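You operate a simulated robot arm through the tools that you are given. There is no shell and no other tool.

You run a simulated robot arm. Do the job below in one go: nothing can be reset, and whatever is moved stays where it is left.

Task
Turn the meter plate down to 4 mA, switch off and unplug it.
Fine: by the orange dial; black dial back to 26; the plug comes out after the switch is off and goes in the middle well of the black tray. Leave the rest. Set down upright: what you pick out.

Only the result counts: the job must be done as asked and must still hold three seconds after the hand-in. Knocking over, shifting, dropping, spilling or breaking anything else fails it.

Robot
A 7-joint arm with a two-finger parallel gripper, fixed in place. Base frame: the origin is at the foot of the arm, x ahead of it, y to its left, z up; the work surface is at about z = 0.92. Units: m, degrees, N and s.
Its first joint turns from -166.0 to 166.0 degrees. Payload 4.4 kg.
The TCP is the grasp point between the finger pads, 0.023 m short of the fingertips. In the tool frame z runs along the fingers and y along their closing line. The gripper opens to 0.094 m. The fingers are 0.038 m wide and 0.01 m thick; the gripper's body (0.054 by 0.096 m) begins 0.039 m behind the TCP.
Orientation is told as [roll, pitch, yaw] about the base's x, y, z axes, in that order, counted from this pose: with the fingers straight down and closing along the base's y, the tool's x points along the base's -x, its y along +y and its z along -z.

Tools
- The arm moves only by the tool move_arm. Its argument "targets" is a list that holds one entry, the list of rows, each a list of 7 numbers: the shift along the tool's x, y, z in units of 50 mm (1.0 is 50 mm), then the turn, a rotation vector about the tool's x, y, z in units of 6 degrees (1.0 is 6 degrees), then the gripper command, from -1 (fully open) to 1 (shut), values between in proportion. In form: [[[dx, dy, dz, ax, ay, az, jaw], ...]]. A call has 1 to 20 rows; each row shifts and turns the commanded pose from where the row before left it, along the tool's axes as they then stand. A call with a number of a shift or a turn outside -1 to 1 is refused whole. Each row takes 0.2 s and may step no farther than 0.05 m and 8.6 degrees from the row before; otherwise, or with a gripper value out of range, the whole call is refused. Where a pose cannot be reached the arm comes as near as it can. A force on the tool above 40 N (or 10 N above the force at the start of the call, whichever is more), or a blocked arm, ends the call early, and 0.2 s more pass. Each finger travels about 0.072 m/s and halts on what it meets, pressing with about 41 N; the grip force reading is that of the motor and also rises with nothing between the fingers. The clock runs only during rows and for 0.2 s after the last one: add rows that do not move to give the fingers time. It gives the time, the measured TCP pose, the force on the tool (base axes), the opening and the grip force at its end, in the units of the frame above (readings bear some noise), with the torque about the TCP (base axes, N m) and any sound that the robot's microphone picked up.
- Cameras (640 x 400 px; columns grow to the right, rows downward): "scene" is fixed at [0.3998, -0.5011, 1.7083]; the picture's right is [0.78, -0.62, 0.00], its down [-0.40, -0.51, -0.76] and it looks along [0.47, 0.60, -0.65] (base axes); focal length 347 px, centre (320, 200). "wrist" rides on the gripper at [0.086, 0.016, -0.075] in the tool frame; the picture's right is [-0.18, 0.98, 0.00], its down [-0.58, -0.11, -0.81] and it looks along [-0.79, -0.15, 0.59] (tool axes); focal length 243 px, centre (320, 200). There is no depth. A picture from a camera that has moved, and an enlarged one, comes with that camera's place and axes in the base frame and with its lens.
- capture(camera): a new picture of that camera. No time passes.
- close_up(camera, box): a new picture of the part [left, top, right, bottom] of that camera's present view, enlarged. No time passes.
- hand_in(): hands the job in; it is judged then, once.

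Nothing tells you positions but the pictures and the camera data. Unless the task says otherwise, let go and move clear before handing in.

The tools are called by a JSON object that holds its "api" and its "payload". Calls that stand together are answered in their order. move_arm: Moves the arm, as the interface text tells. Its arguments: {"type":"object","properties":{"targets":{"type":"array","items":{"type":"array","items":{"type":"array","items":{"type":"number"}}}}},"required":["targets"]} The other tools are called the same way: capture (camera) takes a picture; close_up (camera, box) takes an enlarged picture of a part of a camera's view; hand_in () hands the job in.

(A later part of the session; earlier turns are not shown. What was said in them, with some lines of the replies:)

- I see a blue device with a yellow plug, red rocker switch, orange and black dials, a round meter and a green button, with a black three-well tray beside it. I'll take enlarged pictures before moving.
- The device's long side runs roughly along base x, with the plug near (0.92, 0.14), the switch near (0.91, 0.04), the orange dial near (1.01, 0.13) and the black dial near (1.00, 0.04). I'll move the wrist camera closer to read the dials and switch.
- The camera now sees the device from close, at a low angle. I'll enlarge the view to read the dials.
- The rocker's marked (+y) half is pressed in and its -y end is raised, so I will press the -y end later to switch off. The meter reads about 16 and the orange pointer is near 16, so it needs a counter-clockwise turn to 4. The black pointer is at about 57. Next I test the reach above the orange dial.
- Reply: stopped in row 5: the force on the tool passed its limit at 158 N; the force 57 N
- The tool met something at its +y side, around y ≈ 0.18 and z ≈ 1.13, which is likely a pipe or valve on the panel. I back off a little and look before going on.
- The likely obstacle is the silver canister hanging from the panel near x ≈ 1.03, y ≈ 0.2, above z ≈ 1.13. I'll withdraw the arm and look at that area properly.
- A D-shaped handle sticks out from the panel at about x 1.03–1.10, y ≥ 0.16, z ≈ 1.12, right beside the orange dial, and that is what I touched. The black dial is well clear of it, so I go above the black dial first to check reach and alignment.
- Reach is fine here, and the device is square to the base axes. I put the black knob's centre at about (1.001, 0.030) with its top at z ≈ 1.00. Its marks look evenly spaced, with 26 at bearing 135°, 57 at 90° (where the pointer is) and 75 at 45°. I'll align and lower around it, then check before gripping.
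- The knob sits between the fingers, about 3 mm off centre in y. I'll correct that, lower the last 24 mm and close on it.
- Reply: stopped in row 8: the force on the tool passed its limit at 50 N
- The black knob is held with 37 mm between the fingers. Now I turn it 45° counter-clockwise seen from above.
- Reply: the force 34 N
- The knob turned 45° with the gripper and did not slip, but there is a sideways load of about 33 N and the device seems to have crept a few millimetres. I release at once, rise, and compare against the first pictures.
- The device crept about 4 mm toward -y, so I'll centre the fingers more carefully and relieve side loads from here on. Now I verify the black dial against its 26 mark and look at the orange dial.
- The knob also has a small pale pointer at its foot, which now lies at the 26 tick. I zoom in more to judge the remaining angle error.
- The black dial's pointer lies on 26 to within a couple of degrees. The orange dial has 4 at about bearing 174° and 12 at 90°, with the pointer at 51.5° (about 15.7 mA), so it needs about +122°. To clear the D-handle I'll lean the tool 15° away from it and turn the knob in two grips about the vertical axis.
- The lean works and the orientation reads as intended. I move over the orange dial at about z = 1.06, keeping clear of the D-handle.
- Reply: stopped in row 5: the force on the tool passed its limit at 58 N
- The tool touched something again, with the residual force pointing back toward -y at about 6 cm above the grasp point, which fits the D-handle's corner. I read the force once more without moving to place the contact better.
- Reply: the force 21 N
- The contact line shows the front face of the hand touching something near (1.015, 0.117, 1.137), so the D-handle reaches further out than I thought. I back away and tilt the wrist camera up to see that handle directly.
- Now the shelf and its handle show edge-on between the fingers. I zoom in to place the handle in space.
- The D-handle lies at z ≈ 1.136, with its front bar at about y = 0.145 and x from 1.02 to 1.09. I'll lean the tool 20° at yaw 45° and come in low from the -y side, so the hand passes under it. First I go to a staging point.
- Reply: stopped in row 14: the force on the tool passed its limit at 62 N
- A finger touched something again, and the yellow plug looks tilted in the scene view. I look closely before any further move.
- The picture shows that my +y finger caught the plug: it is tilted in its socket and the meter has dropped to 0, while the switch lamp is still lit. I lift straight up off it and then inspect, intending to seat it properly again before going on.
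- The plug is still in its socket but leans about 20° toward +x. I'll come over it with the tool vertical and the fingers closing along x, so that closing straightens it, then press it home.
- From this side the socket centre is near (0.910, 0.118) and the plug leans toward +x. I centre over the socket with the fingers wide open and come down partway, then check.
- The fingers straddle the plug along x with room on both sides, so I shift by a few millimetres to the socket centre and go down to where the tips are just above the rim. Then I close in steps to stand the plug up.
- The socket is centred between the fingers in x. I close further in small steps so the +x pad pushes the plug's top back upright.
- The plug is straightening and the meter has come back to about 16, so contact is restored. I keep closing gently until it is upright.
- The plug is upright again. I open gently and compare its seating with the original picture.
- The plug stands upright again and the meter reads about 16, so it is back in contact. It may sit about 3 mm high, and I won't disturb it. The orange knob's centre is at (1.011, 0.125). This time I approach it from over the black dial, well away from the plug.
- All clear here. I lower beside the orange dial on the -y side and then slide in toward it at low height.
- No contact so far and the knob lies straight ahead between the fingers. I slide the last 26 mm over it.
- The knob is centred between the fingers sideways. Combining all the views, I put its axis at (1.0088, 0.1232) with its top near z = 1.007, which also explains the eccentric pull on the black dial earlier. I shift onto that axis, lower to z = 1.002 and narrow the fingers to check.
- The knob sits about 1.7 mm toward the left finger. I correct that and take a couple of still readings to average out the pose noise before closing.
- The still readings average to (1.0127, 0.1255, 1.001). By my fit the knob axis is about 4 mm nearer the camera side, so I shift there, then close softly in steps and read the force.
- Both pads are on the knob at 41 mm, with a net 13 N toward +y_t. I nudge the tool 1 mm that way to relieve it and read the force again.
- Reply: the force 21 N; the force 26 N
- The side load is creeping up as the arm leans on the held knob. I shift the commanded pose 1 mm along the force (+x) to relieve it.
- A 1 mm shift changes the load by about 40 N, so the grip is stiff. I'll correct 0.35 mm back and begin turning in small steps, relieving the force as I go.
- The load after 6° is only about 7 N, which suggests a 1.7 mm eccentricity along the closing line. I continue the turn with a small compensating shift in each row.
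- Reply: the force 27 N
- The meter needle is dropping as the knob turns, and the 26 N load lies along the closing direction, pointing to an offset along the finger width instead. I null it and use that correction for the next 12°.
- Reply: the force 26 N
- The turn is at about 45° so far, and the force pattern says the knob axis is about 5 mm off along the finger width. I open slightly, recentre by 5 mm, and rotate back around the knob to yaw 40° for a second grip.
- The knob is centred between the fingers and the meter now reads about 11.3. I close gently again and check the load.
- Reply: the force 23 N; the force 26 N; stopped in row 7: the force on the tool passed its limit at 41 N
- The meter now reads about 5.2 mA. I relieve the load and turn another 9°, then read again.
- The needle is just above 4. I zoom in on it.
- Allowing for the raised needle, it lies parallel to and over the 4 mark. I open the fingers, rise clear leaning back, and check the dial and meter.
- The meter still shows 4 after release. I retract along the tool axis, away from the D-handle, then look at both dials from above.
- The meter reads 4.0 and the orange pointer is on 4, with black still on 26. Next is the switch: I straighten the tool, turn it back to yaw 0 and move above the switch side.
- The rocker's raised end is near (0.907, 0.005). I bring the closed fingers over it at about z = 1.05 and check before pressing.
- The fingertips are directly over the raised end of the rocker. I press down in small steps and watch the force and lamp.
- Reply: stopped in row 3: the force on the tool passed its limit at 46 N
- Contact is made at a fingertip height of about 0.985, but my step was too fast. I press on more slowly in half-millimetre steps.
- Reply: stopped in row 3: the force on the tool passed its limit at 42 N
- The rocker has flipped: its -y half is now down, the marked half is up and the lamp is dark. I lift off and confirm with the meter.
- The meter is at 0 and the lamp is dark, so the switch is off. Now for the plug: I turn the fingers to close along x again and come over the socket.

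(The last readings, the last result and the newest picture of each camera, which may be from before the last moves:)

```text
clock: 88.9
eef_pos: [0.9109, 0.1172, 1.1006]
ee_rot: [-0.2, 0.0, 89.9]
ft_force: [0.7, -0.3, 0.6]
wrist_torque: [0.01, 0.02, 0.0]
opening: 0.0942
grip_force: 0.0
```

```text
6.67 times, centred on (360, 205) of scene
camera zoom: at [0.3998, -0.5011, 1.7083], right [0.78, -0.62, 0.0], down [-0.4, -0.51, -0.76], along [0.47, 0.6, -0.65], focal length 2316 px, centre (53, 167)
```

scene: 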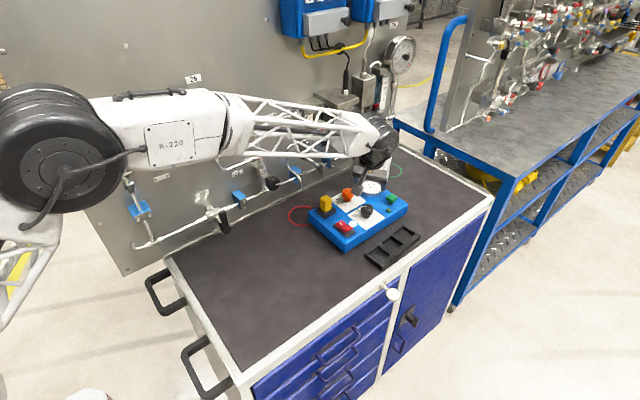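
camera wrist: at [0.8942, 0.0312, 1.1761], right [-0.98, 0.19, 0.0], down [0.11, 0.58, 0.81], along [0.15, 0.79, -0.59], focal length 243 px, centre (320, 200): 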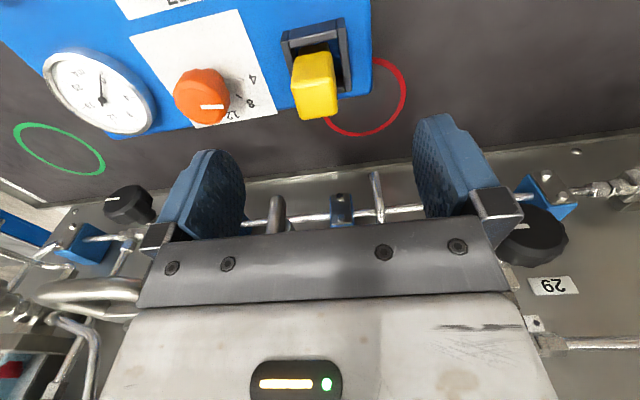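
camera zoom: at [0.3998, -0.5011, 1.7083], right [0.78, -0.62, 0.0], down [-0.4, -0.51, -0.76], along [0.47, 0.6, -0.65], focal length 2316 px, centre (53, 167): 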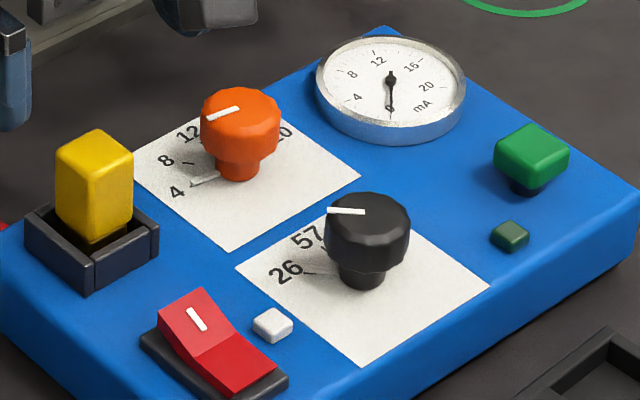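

The plug's centre is at about (0.9145, 0.118). I shift 3.5 mm, go down to grip the yellow body just above the rim, and narrow the fingers to near its width first.

{"api": "move_arm", "payload": {"targets": [[[-0.02, -0.07, 0, 0, 0, 0, -1], [0, 0, 0.42, 0, 0, 0, -1], [0, 0, 0.42, 0, 0, 0, -1], [0, 0, 0.42, 0, 0, 0, -1], [0, 0, 0.42, 0, 0, 0, -1], [0, 0, 0, 0, 0, 0, -0.6], [0, 0, 0, 0, 0, 0, -0.2], [0, 0, 0, 0, 0, 0, 0.1], [0, 0, 0, 0, 0, 0, 0.2], [0, 0, 0, 0, 0, 0, 0.2]]]}}

{"api": "close_up", "payload": {"camera": "wrist", "box": [220, 60, 420, 240]}}

{"api": "close_up", "payload": {"camera": "scene", "box": [300, 165, 380, 225]}}

```text
clock: 91.1
eef_pos: [0.9121, 0.1182, 1.0185]
ee_rot: [-0.2, 0.1, 89.8]
ft_force: [-0.3, 1.0, 0.3]
wrist_torque: [-0.02, 0.0, 0.01]
opening: 0.0372
grip_force: 0.1
```

```text
2.22 times, centred on (320, 150) of wrist
camera zoom: at [0.8965, 0.0323, 1.0934], right [-0.98, 0.19, 0.0], down [0.11, 0.58, 0.81], along [0.15, 0.79, -0.59], focal length 539 px, centre (320, 311)
```

zoom: 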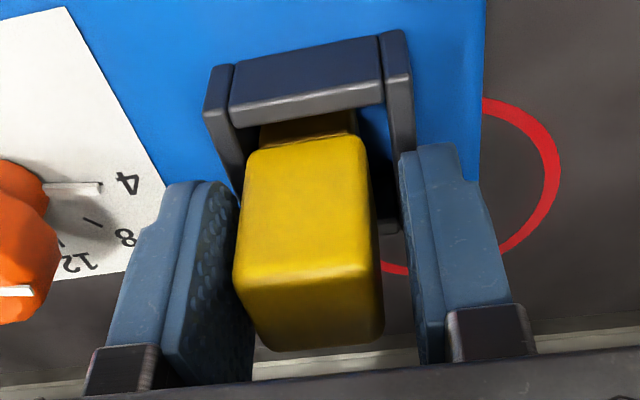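

```text
6.67 times, centred on (340, 195) of scene
camera zoom: at [0.3998, -0.5011, 1.7083], right [0.78, -0.62, 0.0], down [-0.4, -0.51, -0.76], along [0.47, 0.6, -0.65], focal length 2316 px, centre (187, 233)
```

zoom: 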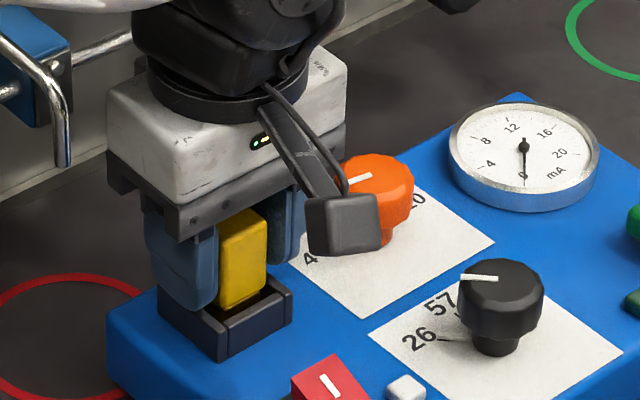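

{"api": "move_arm", "payload": {"targets": [[[0, -0.05, 0, 0, 0, 0, 0.2], [0, 0, 0, 0, 0, 0, 0.28], [0, 0, 0, 0, 0, 0, 0.34], [0, 0, 0, 0, 0, 0, 0.4], [0, 0, 0, 0, 0, 0, 0.5], [0, 0, 0, 0, 0, 0, 0.5]]]}}

{"api": "close_up", "payload": {"camera": "wrist", "box": [220, 60, 420, 240]}}

{"api": "close_up", "payload": {"camera": "scene", "box": [300, 165, 380, 225]}}

```text
clock: 92.5
eef_pos: [0.9152, 0.1196, 1.0182]
ee_rot: [-0.2, 0.1, 90.0]
ft_force: [-15.4, -2.8, 6.3]
wrist_torque: [-0.09, 0.38, 0.18]
opening: 0.0302
grip_force: 7.0
```

```text
2.22 times, centred on (320, 150) of wrist
camera zoom: at [0.8999, 0.0328, 1.0932], right [-0.98, 0.19, 0.0], down [0.11, 0.58, 0.81], along [0.15, 0.79, -0.59], focal length 539 px, centre (320, 311)
```

zoom: 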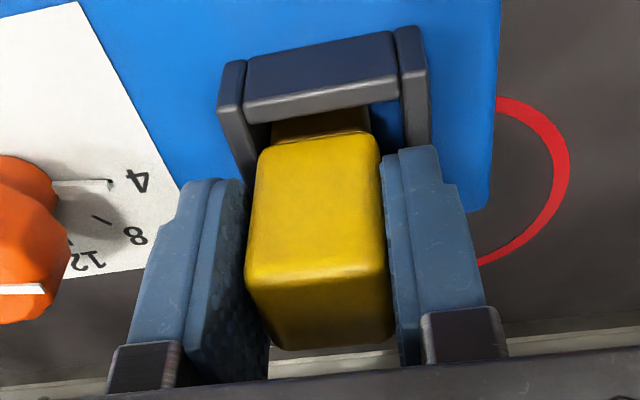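

```text
6.67 times, centred on (340, 195) of scene
camera zoom: at [0.3998, -0.5011, 1.7083], right [0.78, -0.62, 0.0], down [-0.4, -0.51, -0.76], along [0.47, 0.6, -0.65], focal length 2316 px, centre (187, 233)
```

zoom: 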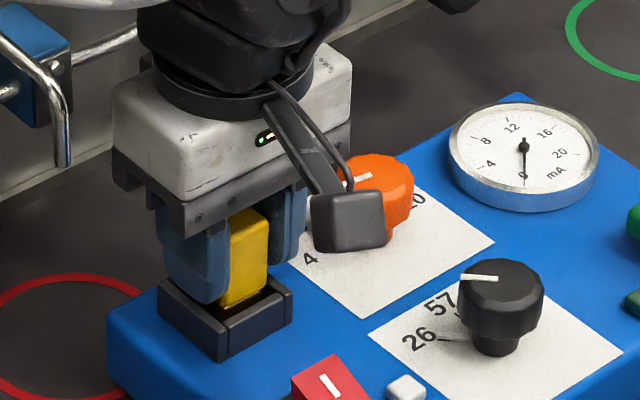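

A little side load remains, so I relieve it by 0.5 mm and then close fully on the plug.

{"api": "move_arm", "payload": {"targets": [[[0, 0.012, 0, 0, 0, 0, 0.5], [0, 0, 0, 0, 0, 0, 0.7], [0, 0, 0, 0, 0, 0, 1], [0, 0, 0, 0, 0, 0, 1]]]}}

```text
clock: 93.3
eef_pos: [0.9144, 0.1209, 1.0176]
ee_rot: [-0.1, 0.1, 90.0]
ft_force: [-18.9, -2.9, 6.3]
wrist_torque: [-0.06, 0.49, 0.19]
opening: 0.0275
grip_force: 41.2
stopped in row 4: the force on the tool passed its limit at 41 N (the readings are from after the stop); the commanded pose is now the measured one
```

The plug is gripped at 27.5 mm. I relieve the side load a bit more and then pull straight up slowly.

{"api": "move_arm", "payload": {"targets": [[[0, 0.009, 0, 0, 0, 0, 1], [0, 0, -0.04, 0, 0, 0, 1], [0, 0, -0.06, 0, 0, 0, 1], [0, 0, -0.1, 0, 0, 0, 1], [0, 0, -0.1, 0, 0, 0, 1], [0, 0, 0, 0, 0, 0, 1]]]}}

{"api": "close_up", "payload": {"camera": "scene", "box": [300, 165, 380, 225]}}

```text
clock: 94.7
eef_pos: [0.9163, 0.1201, 1.0325]
ee_rot: [-0.1, 0.1, 89.8]
ft_force: [-0.3, -0.7, -1.3]
wrist_torque: [-0.03, -0.02, 0.0]
opening: 0.0274
grip_force: 40.9
```

```text
6.67 times, centred on (340, 195) of scene
camera zoom: at [0.3998, -0.5011, 1.7083], right [0.78, -0.62, 0.0], down [-0.4, -0.51, -0.76], along [0.47, 0.6, -0.65], focal length 2316 px, centre (187, 233)
```

zoom: 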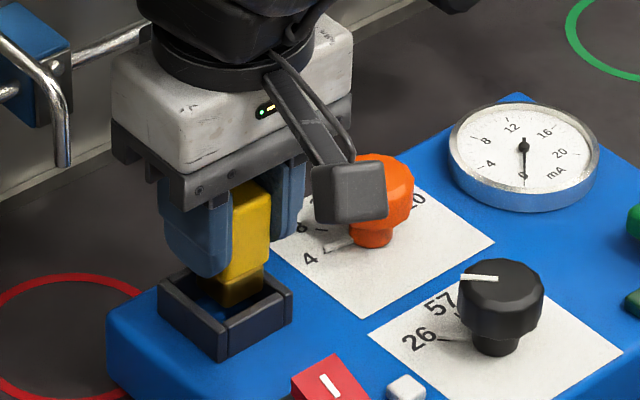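

The plug slides out freely with the device still in place. I lift it well clear.

{"api": "move_arm", "payload": {"targets": [[[0, 0, -0.3, 0, 0, 0, 1], [0, 0, -0.35, 0, 0, 0, 1], [0, 0, -0.4, 0, 0, 0, 1], [0.2, 0, -0.4, 0, 0, 0, 1], [0.4, 0, -0.3, 0, 0, 0, 1], [0.5, 0, 0, 0, 0, 0, 1], [0, 0, 0, 0, 0, 0, 1]]]}}

{"api": "capture", "payload": {"camera": "wrist"}}

{"api": "capture", "payload": {"camera": "scene"}}

{"api": "close_up", "payload": {"camera": "scene", "box": [310, 130, 430, 270]}}

```text
clock: 96.3
eef_pos: [0.9153, 0.0658, 1.123]
ee_rot: [-0.1, 0.1, 90.0]
ft_force: [0.0, -0.5, -1.0]
wrist_torque: [0.01, 0.01, -0.03]
opening: 0.0275
grip_force: 40.6
```

```text
taken
camera wrist: at [0.8998, -0.0207, 1.198], right [-0.98, 0.19, 0.0], down [0.11, 0.58, 0.81], along [0.15, 0.79, -0.59], focal length 243 px, centre (320, 200)
```

wrist: 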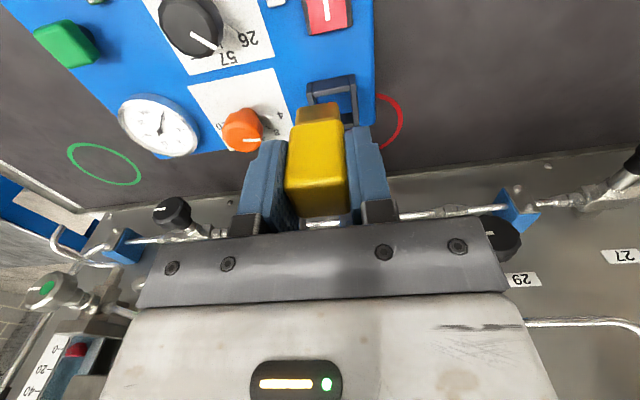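

```text
taken
```

scene: 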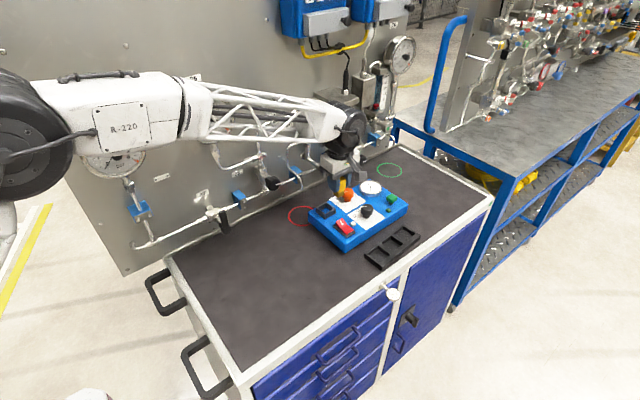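

```text
2.86 times, centred on (370, 200) of scene
camera zoom: at [0.3998, -0.5011, 1.7083], right [0.78, -0.62, 0.0], down [-0.4, -0.51, -0.76], along [0.47, 0.6, -0.65], focal length 992 px, centre (177, 200)
```

zoom: 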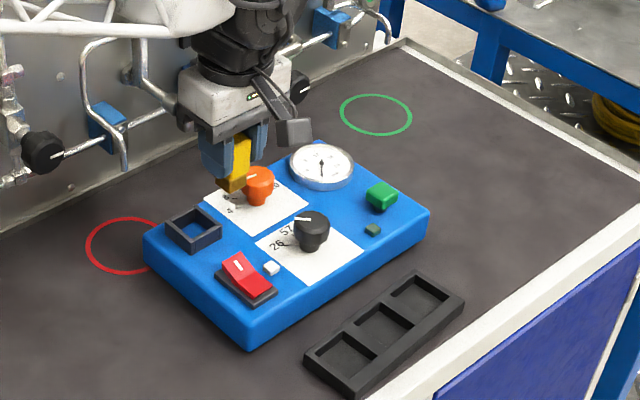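

The plug is out and held upright, the socket is empty and the device hasn't moved. I carry it to the far side of the tray to see the wells clearly.

{"api": "move_arm", "payload": {"targets": [[[0.645, -0.242, -0.02, 0, 0, 0, 1], [0.645, -0.242, -0.02, 0, 0, 0, 1], [0.645, -0.242, -0.02, 0, 0, 0, 1], [0.645, -0.242, -0.02, 0, 0, 0, 1], [0.645, -0.242, -0.02, 0, 0, 0, 1], [0.645, -0.242, -0.02, 0, 0, 0, 1], [0.645, -0.242, -0.02, 0, 0, 0, 1], [0, 0, 0, 0, 0, 0, 1], [0, 0, 0, 0, 0, 0, 1]]]}}

{"api": "capture", "payload": {"camera": "wrist"}}

{"api": "close_up", "payload": {"camera": "scene", "box": [340, 180, 460, 280]}}

{"api": "close_up", "payload": {"camera": "wrist", "box": [200, 0, 440, 200]}}

```text
clock: 98.3
eef_pos: [1.0002, -0.1603, 1.1262]
ee_rot: [-0.2, 0.1, 90.0]
ft_force: [-1.3, -0.5, 0.0]
wrist_torque: [-0.02, 0.01, 0.02]
opening: 0.0272
grip_force: 40.8
```

```text
taken
camera wrist: at [0.9836, -0.2472, 1.202], right [-0.98, 0.19, 0.0], down [0.11, 0.58, 0.81], along [0.15, 0.79, -0.59], focal length 243 px, centre (320, 200)
```

wrist: 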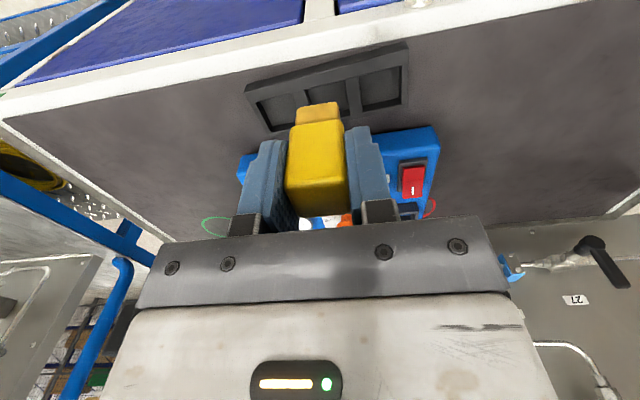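

```text
4.00 times, centred on (400, 230) of scene
camera zoom: at [0.3998, -0.5011, 1.7083], right [0.78, -0.62, 0.0], down [-0.4, -0.51, -0.76], along [0.47, 0.6, -0.65], focal length 1390 px, centre (0, 80)
```

zoom: 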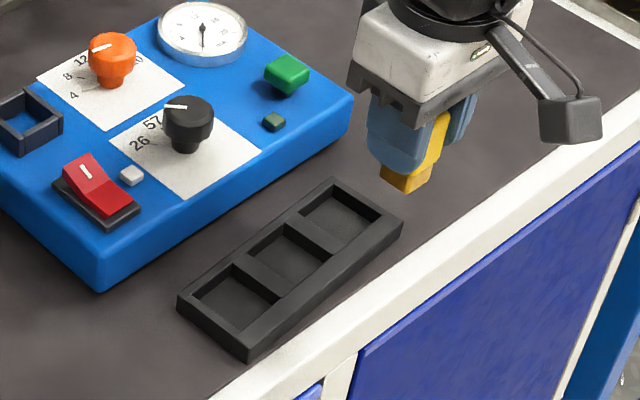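

```text
2.00 times, centred on (320, 100) of wrist
camera zoom: at [0.9836, -0.2472, 1.202], right [-0.98, 0.19, 0.0], down [0.11, 0.58, 0.81], along [0.15, 0.79, -0.59], focal length 485 px, centre (320, 400)
```

zoom: 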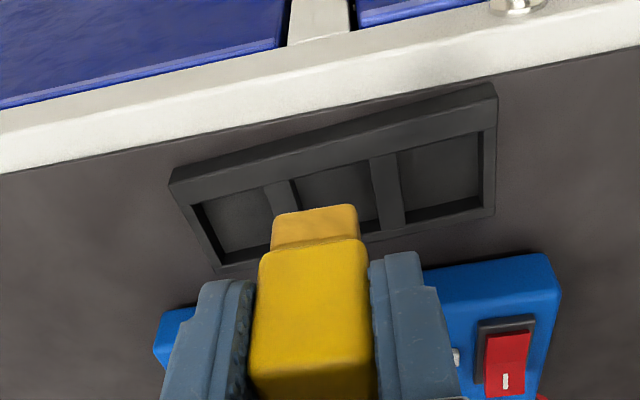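

The tray's middle well is centred near (1.002, −0.089), with its rim at about z = 0.94. I carry the plug over it, go down to just above the rim, and check alignment.

{"api": "move_arm", "payload": {"targets": [[[-0.718, -0.018, 0, 0, 0, 0, 1], [-0.718, -0.018, 0, 0, 0, 0, 1], [0, 0, 0, 0, 0, 0, 1], [0, 0, 0.5, 0, 0, 0, 1], [0, 0, 0.5, 0, 0, 0, 1], [0, 0, 0.5, 0, 0, 0, 1], [0, 0, 0.5, 0, 0, 0, 1], [0, 0, 0.3, 0, 0, 0, 1], [0, 0, 0, 0, 0, 0, 1], [0, 0, 0, 0, 0, 0, 1]]]}}

{"api": "capture", "payload": {"camera": "wrist"}}

{"api": "close_up", "payload": {"camera": "scene", "box": [365, 205, 425, 265]}}

{"api": "close_up", "payload": {"camera": "wrist", "box": [220, 20, 420, 200]}}

```text
clock: 100.5
eef_pos: [1.0031, -0.0905, 1.011]
ee_rot: [0.0, 0.1, 89.9]
ft_force: [-0.1, 0.9, -0.9]
wrist_torque: [0.02, -0.06, -0.04]
opening: 0.0276
grip_force: 41.2
```

```text
taken
camera wrist: at [0.9866, -0.1764, 1.0864], right [-0.98, 0.19, 0.0], down [0.11, 0.58, 0.81], along [0.15, 0.79, -0.59], focal length 243 px, centre (320, 200)
```

wrist: 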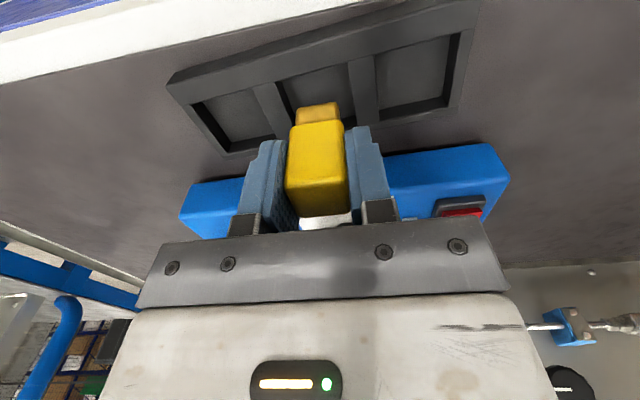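

```text
6.67 times, centred on (395, 235) of scene
camera zoom: at [0.3998, -0.5011, 1.7083], right [0.78, -0.62, 0.0], down [-0.4, -0.51, -0.76], along [0.47, 0.6, -0.65], focal length 2316 px, centre (-180, -33)
```

zoom: 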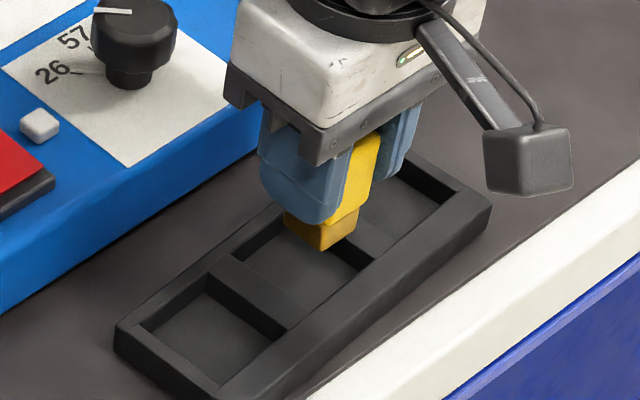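

```text
2.22 times, centred on (320, 110) of wrist
camera zoom: at [0.9866, -0.1764, 1.0864], right [-0.98, 0.19, 0.0], down [0.11, 0.58, 0.81], along [0.15, 0.79, -0.59], focal length 539 px, centre (320, 400)
```

zoom: 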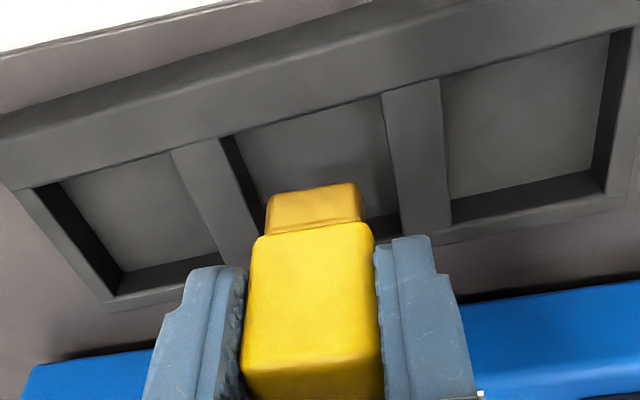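

The plug needs about +1.5 mm in x and +4.5 mm in y to be centred over the middle well. I correct that and lower part way in.

{"api": "move_arm", "payload": {"targets": [[[-0.09, -0.03, 0, 0, 0, 0, 1], [0, 0, 0, 0, 0, 0, 1], [0, 0, 0.2, 0, 0, 0, 1], [0, 0, 0.2, 0, 0, 0, 1], [0, 0, 0, 0, 0, 0, 1]]]}}

{"api": "close_up", "payload": {"camera": "scene", "box": [365, 205, 425, 265]}}

{"api": "close_up", "payload": {"camera": "wrist", "box": [220, 20, 420, 200]}}

```text
clock: 101.7
eef_pos: [1.003, -0.0853, 0.9932]
ee_rot: [-0.1, 0.2, 89.8]
ft_force: [-0.1, 0.2, -0.9]
wrist_torque: [0.03, 0.01, 0.0]
opening: 0.0274
grip_force: 40.8
```

```text
6.67 times, centred on (395, 235) of scene
camera zoom: at [0.3998, -0.5011, 1.7083], right [0.78, -0.62, 0.0], down [-0.4, -0.51, -0.76], along [0.47, 0.6, -0.65], focal length 2316 px, centre (-180, -33)
```

zoom: 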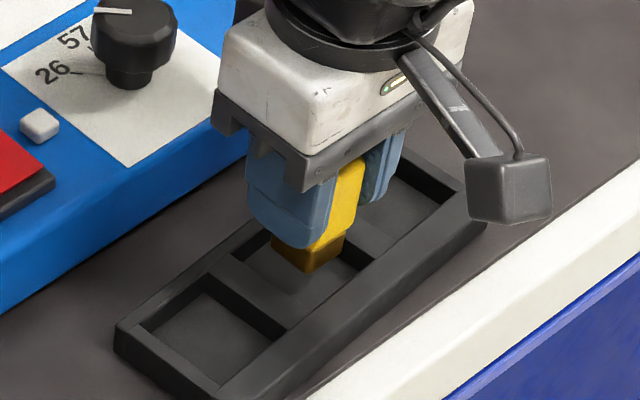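

```text
2.22 times, centred on (320, 110) of wrist
camera zoom: at [0.9872, -0.1716, 1.0671], right [-0.98, 0.19, 0.0], down [0.11, 0.58, 0.81], along [0.15, 0.79, -0.59], focal length 539 px, centre (320, 400)
```

zoom: 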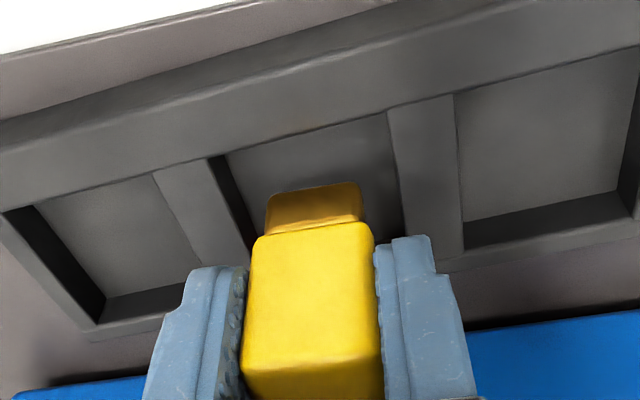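

The plug is centred over the well with its foot at rim height. I continue down slowly until it touches the floor.

{"api": "move_arm", "payload": {"targets": [[[0, 0, 0.1, 0, 0, 0, 1], [0, 0, 0.1, 0, 0, 0, 1], [0, 0, 0.02, 0, 0, 0, 1], [0, 0, 0.02, 0, 0, 0, 1], [0, 0, 0.02, 0, 0, 0, 1], [0, 0, 0.02, 0, 0, 0, 1]]]}}

{"api": "close_up", "payload": {"camera": "scene", "box": [365, 205, 425, 265]}}

```text
clock: 103.1
eef_pos: [1.004, -0.0842, 0.9779]
ee_rot: [-0.1, 0.0, 89.9]
ft_force: [-0.7, 0.6, -0.9]
wrist_torque: [-0.02, 0.01, -0.03]
opening: 0.0274
grip_force: 41.4
```

```text
6.67 times, centred on (395, 235) of scene
camera zoom: at [0.3998, -0.5011, 1.7083], right [0.78, -0.62, 0.0], down [-0.4, -0.51, -0.76], along [0.47, 0.6, -0.65], focal length 2316 px, centre (-180, -33)
```

zoom: 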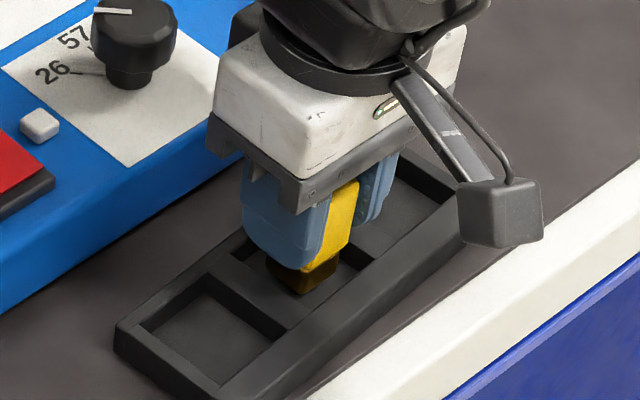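

{"api": "move_arm", "payload": {"targets": [[[0, 0, 0.02, 0, 0, 0, 1], [0, 0, 0.02, 0, 0, 0, 1], [0, 0, 0.02, 0, 0, 0, 1], [0, 0, 0.02, 0, 0, 0, 1], [0, 0, 0.02, 0, 0, 0, 1], [0, 0, 0.02, 0, 0, 0, 1]]]}}

{"api": "close_up", "payload": {"camera": "scene", "box": [365, 205, 425, 265]}}

```text
clock: 104.5
eef_pos: [1.003, -0.0845, 0.9726]
ee_rot: [-0.1, 0.1, 90.0]
ft_force: [-2.0, -0.8, 9.0]
wrist_torque: [-0.02, 0.05, 0.02]
opening: 0.0275
grip_force: 40.8
```

```text
6.67 times, centred on (395, 235) of scene
camera zoom: at [0.3998, -0.5011, 1.7083], right [0.78, -0.62, 0.0], down [-0.4, -0.51, -0.76], along [0.47, 0.6, -0.65], focal length 2316 px, centre (-180, -33)
```

zoom: 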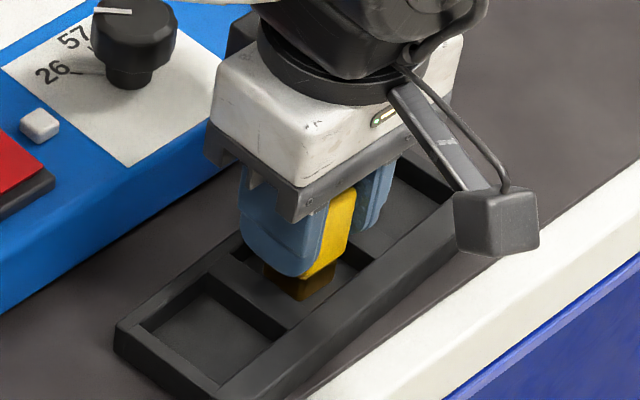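

The foot rests on the well floor with 9 N. I open the fingers gradually and see whether the plug stands by itself.

{"api": "move_arm", "payload": {"targets": [[[0, 0, 0, 0, 0, 0, 0.38], [0, 0, 0, 0, 0, 0, 0.3], [0, 0, 0, 0, 0, 0, 0.2], [0, 0, 0, 0, 0, 0, 0.0], [0, 0, 0, 0, 0, 0, -0.3], [0, 0, 0, 0, 0, 0, -0.3], [0, 0, 0, 0, 0, 0, -0.3]]]}}

{"api": "close_up", "payload": {"camera": "scene", "box": [365, 205, 425, 265]}}

{"api": "close_up", "payload": {"camera": "wrist", "box": [220, 20, 420, 220]}}

```text
clock: 106.1
eef_pos: [1.0028, -0.0843, 0.9727]
ee_rot: [-0.2, 0.1, 89.9]
ft_force: [-0.5, 0.2, -0.5]
wrist_torque: [0.0, 0.03, 0.02]
opening: 0.0611
grip_force: 0.1
```

```text
6.67 times, centred on (395, 235) of scene
camera zoom: at [0.3998, -0.5011, 1.7083], right [0.78, -0.62, 0.0], down [-0.4, -0.51, -0.76], along [0.47, 0.6, -0.65], focal length 2316 px, centre (-180, -33)
```

zoom: 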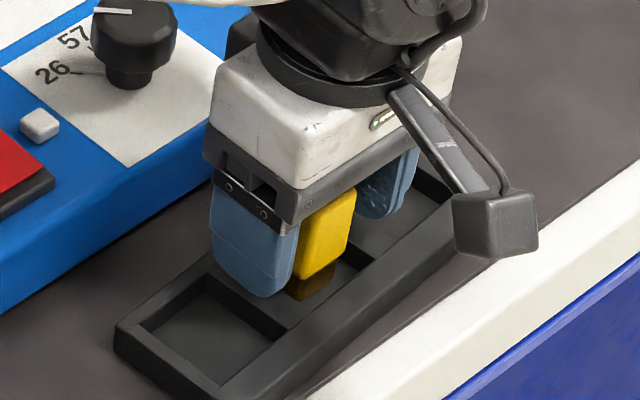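

```text
2.00 times, centred on (320, 120) of wrist
camera zoom: at [0.987, -0.1702, 1.0467], right [-0.98, 0.19, 0.0], down [0.11, 0.58, 0.81], along [0.15, 0.79, -0.59], focal length 485 px, centre (320, 360)
```

zoom: 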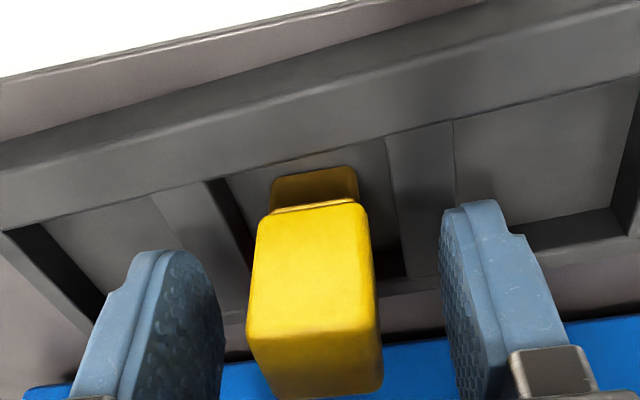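

The plug stands upright in the middle well on its own. I rise straight up and back off, then check everything.

{"api": "move_arm", "payload": {"targets": [[[0, 0, -0.2, 0, 0, 0, -0.3], [0, 0, -0.4, 0, 0, 0, -0.3], [0, 0, -0.6, 0, 0, 0, -0.3], [0, 0, -0.8, 0, 0, 0, -0.3], [0, 0, -0.8, 0, 0, 0, -0.3], [0, 0, -0.8, 0, 0, 0, -0.3], [0, 0.8, 0, 0, 0, 0, -0.3], [0, 0.8, 0, 0, 0, 0, -0.3], [0, 0.8, 0, 0, 0, 0, -0.3], [0, 0.8, 0, 0, 0, 0, -0.3], [0, 0, 0, 0, 0, 0, -0.3]]]}}

{"api": "capture", "payload": {"camera": "scene"}}

{"api": "close_up", "payload": {"camera": "scene", "box": [280, 160, 440, 280]}}

{"api": "close_up", "payload": {"camera": "scene", "box": [320, 175, 400, 235]}}

{"api": "close_up", "payload": {"camera": "scene", "box": [365, 205, 425, 265]}}

```text
clock: 108.5
eef_pos: [0.8417, -0.0819, 1.1531]
ee_rot: [-0.2, 0.1, 89.9]
ft_force: [-0.4, -0.7, 0.0]
wrist_torque: [-0.01, -0.06, 0.0]
opening: 0.0611
grip_force: 0.1
```

```text
taken
```

scene: 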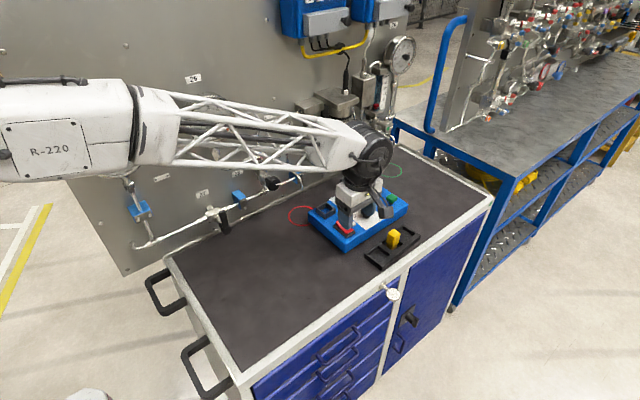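

```text
3.33 times, centred on (360, 220) of scene
camera zoom: at [0.3998, -0.5011, 1.7083], right [0.78, -0.62, 0.0], down [-0.4, -0.51, -0.76], along [0.47, 0.6, -0.65], focal length 1158 px, centre (187, 133)
```

zoom: 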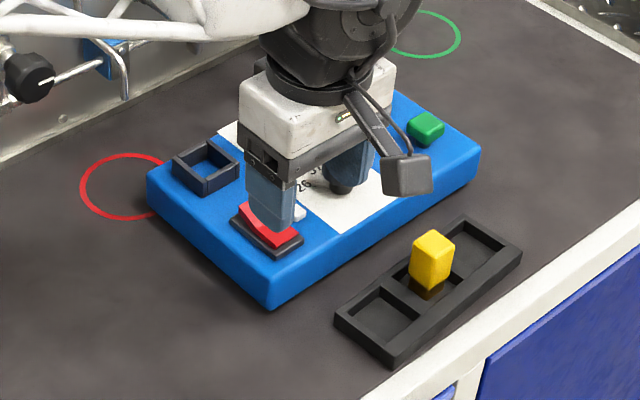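

```text
6.67 times, centred on (360, 205) of scene
camera zoom: at [0.3998, -0.5011, 1.7083], right [0.78, -0.62, 0.0], down [-0.4, -0.51, -0.76], along [0.47, 0.6, -0.65], focal length 2316 px, centre (53, 167)
```

zoom: 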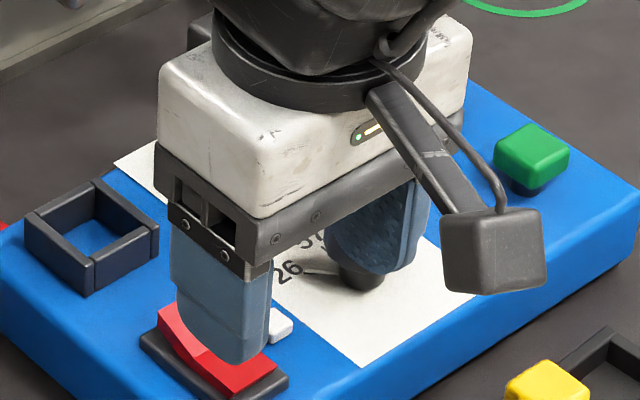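

```text
6.67 times, centred on (395, 235) of scene
camera zoom: at [0.3998, -0.5011, 1.7083], right [0.78, -0.62, 0.0], down [-0.4, -0.51, -0.76], along [0.47, 0.6, -0.65], focal length 2316 px, centre (-180, -33)
```

zoom: 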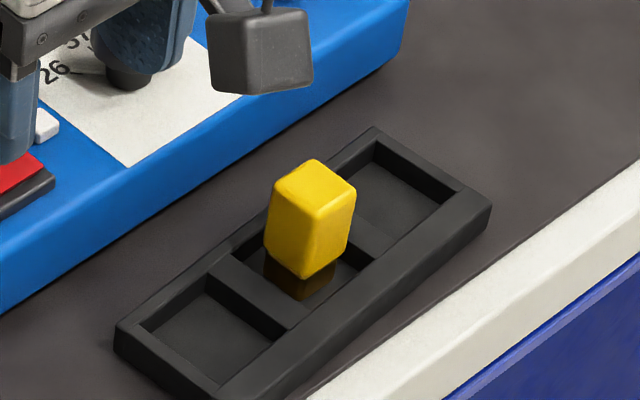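

The plug is upright in the middle well. I move the arm farther back for a full last check of the device.

{"api": "move_arm", "payload": {"targets": [[[0, 0.8, -0.3, 0, 0, 0, -0.3], [0, 0.8, -0.3, 0, 0, 0, -0.3], [0, 0.8, -0.3, 0, 0, 0, -0.3], [0, 0.8, -0.3, 0, 0, 0, -0.3], [0, 0.8, 0, 0, 0, 0, -0.3], [0, 0, 0, 0, 0, 0, -0.3]]]}}

{"api": "close_up", "payload": {"camera": "scene", "box": [320, 175, 400, 235]}}

{"api": "close_up", "payload": {"camera": "scene", "box": [280, 160, 440, 280]}}

{"api": "capture", "payload": {"camera": "scene"}}

{"api": "close_up", "payload": {"camera": "scene", "box": [280, 70, 440, 200]}}

```text
clock: 109.9
eef_pos: [0.6407, -0.0825, 1.21]
ee_rot: [-0.1, 0.2, 89.9]
ft_force: [-0.7, 0.1, 0.0]
wrist_torque: [0.02, 0.0, -0.01]
opening: 0.0611
grip_force: 0.0
```

```text
6.67 times, centred on (360, 205) of scene
camera zoom: at [0.3998, -0.5011, 1.7083], right [0.78, -0.62, 0.0], down [-0.4, -0.51, -0.76], along [0.47, 0.6, -0.65], focal length 2316 px, centre (53, 167)
```

zoom: 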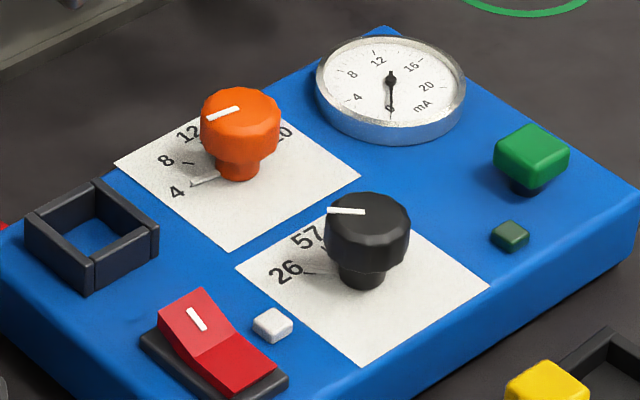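

```text
3.33 times, centred on (360, 220) of scene
camera zoom: at [0.3998, -0.5011, 1.7083], right [0.78, -0.62, 0.0], down [-0.4, -0.51, -0.76], along [0.47, 0.6, -0.65], focal length 1158 px, centre (187, 133)
```

zoom: 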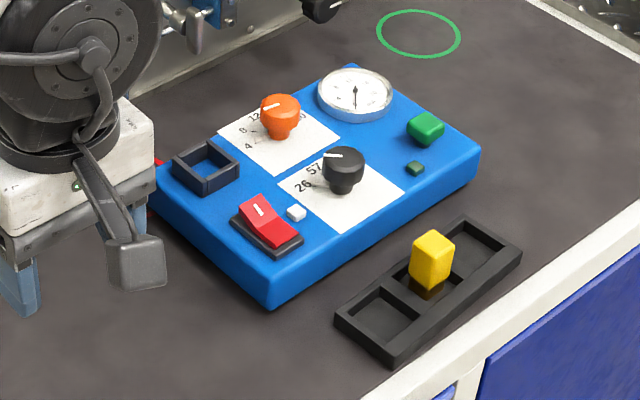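

```text
taken
```

scene: 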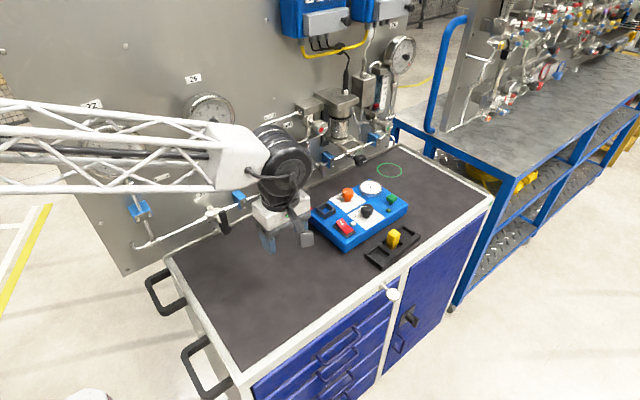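

```text
3.08 times, centred on (360, 135) of scene
camera zoom: at [0.3998, -0.5011, 1.7083], right [0.78, -0.62, 0.0], down [-0.4, -0.51, -0.76], along [0.47, 0.6, -0.65], focal length 1069 px, centre (197, 400)
```

zoom: 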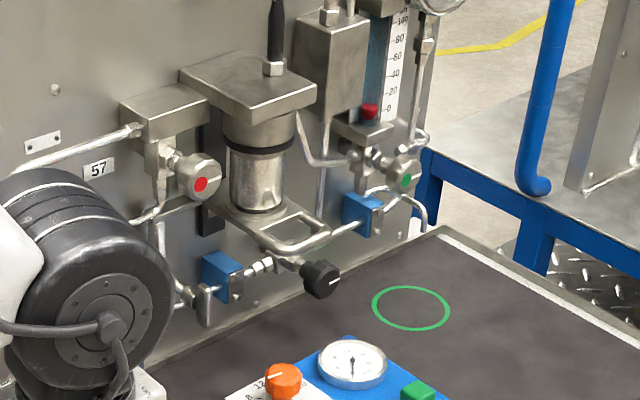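

Everything stands as asked: orange on 4, black on 26, switch off with the lamp dark, plug upright in the middle well, and the panel fittings untouched in place. The arm is clear, so I hand in.

{"api": "hand_in", "payload": {}}

```text
The job is handed in.
```

I handed the job in with every item in its requested end state. However, the plug was knocked out of contact once while the switch was still on.

**End state**
- **Orange dial:** it is on 4. The meter read 4.0 mA before I switched off and reads 0 now.
- **Black dial:** it is on 26, to within a couple of degrees.
- **Switch:** it is off and its lamp is dark.
- **Plug:** I pulled it after the switch was off. It stands upright in the middle well of the black tray.
- **Arm:** it has let go and moved clear.

**What went wrong on the way**
- **Plug lost contact early:** while I was reaching for the orange dial, a finger tipped the plug in its socket and the meter dropped to 0. It never left the socket. I stood it upright again and the meter came back to about 16 mA. I then turned the orange dial down, switched off, and only after that pulled the plug. If the order was judged from that moment, this could count against the job.
- **Meter plate moved:** it crept about 4–5 mm toward the front of the bench, mostly while I turned the black dial. I did not try to push it back.
- **Panel touched:** the gripper bumped fixed fittings on the back panel twice, at least once the D-shaped handle beside the orange dial. Nothing there looks moved.
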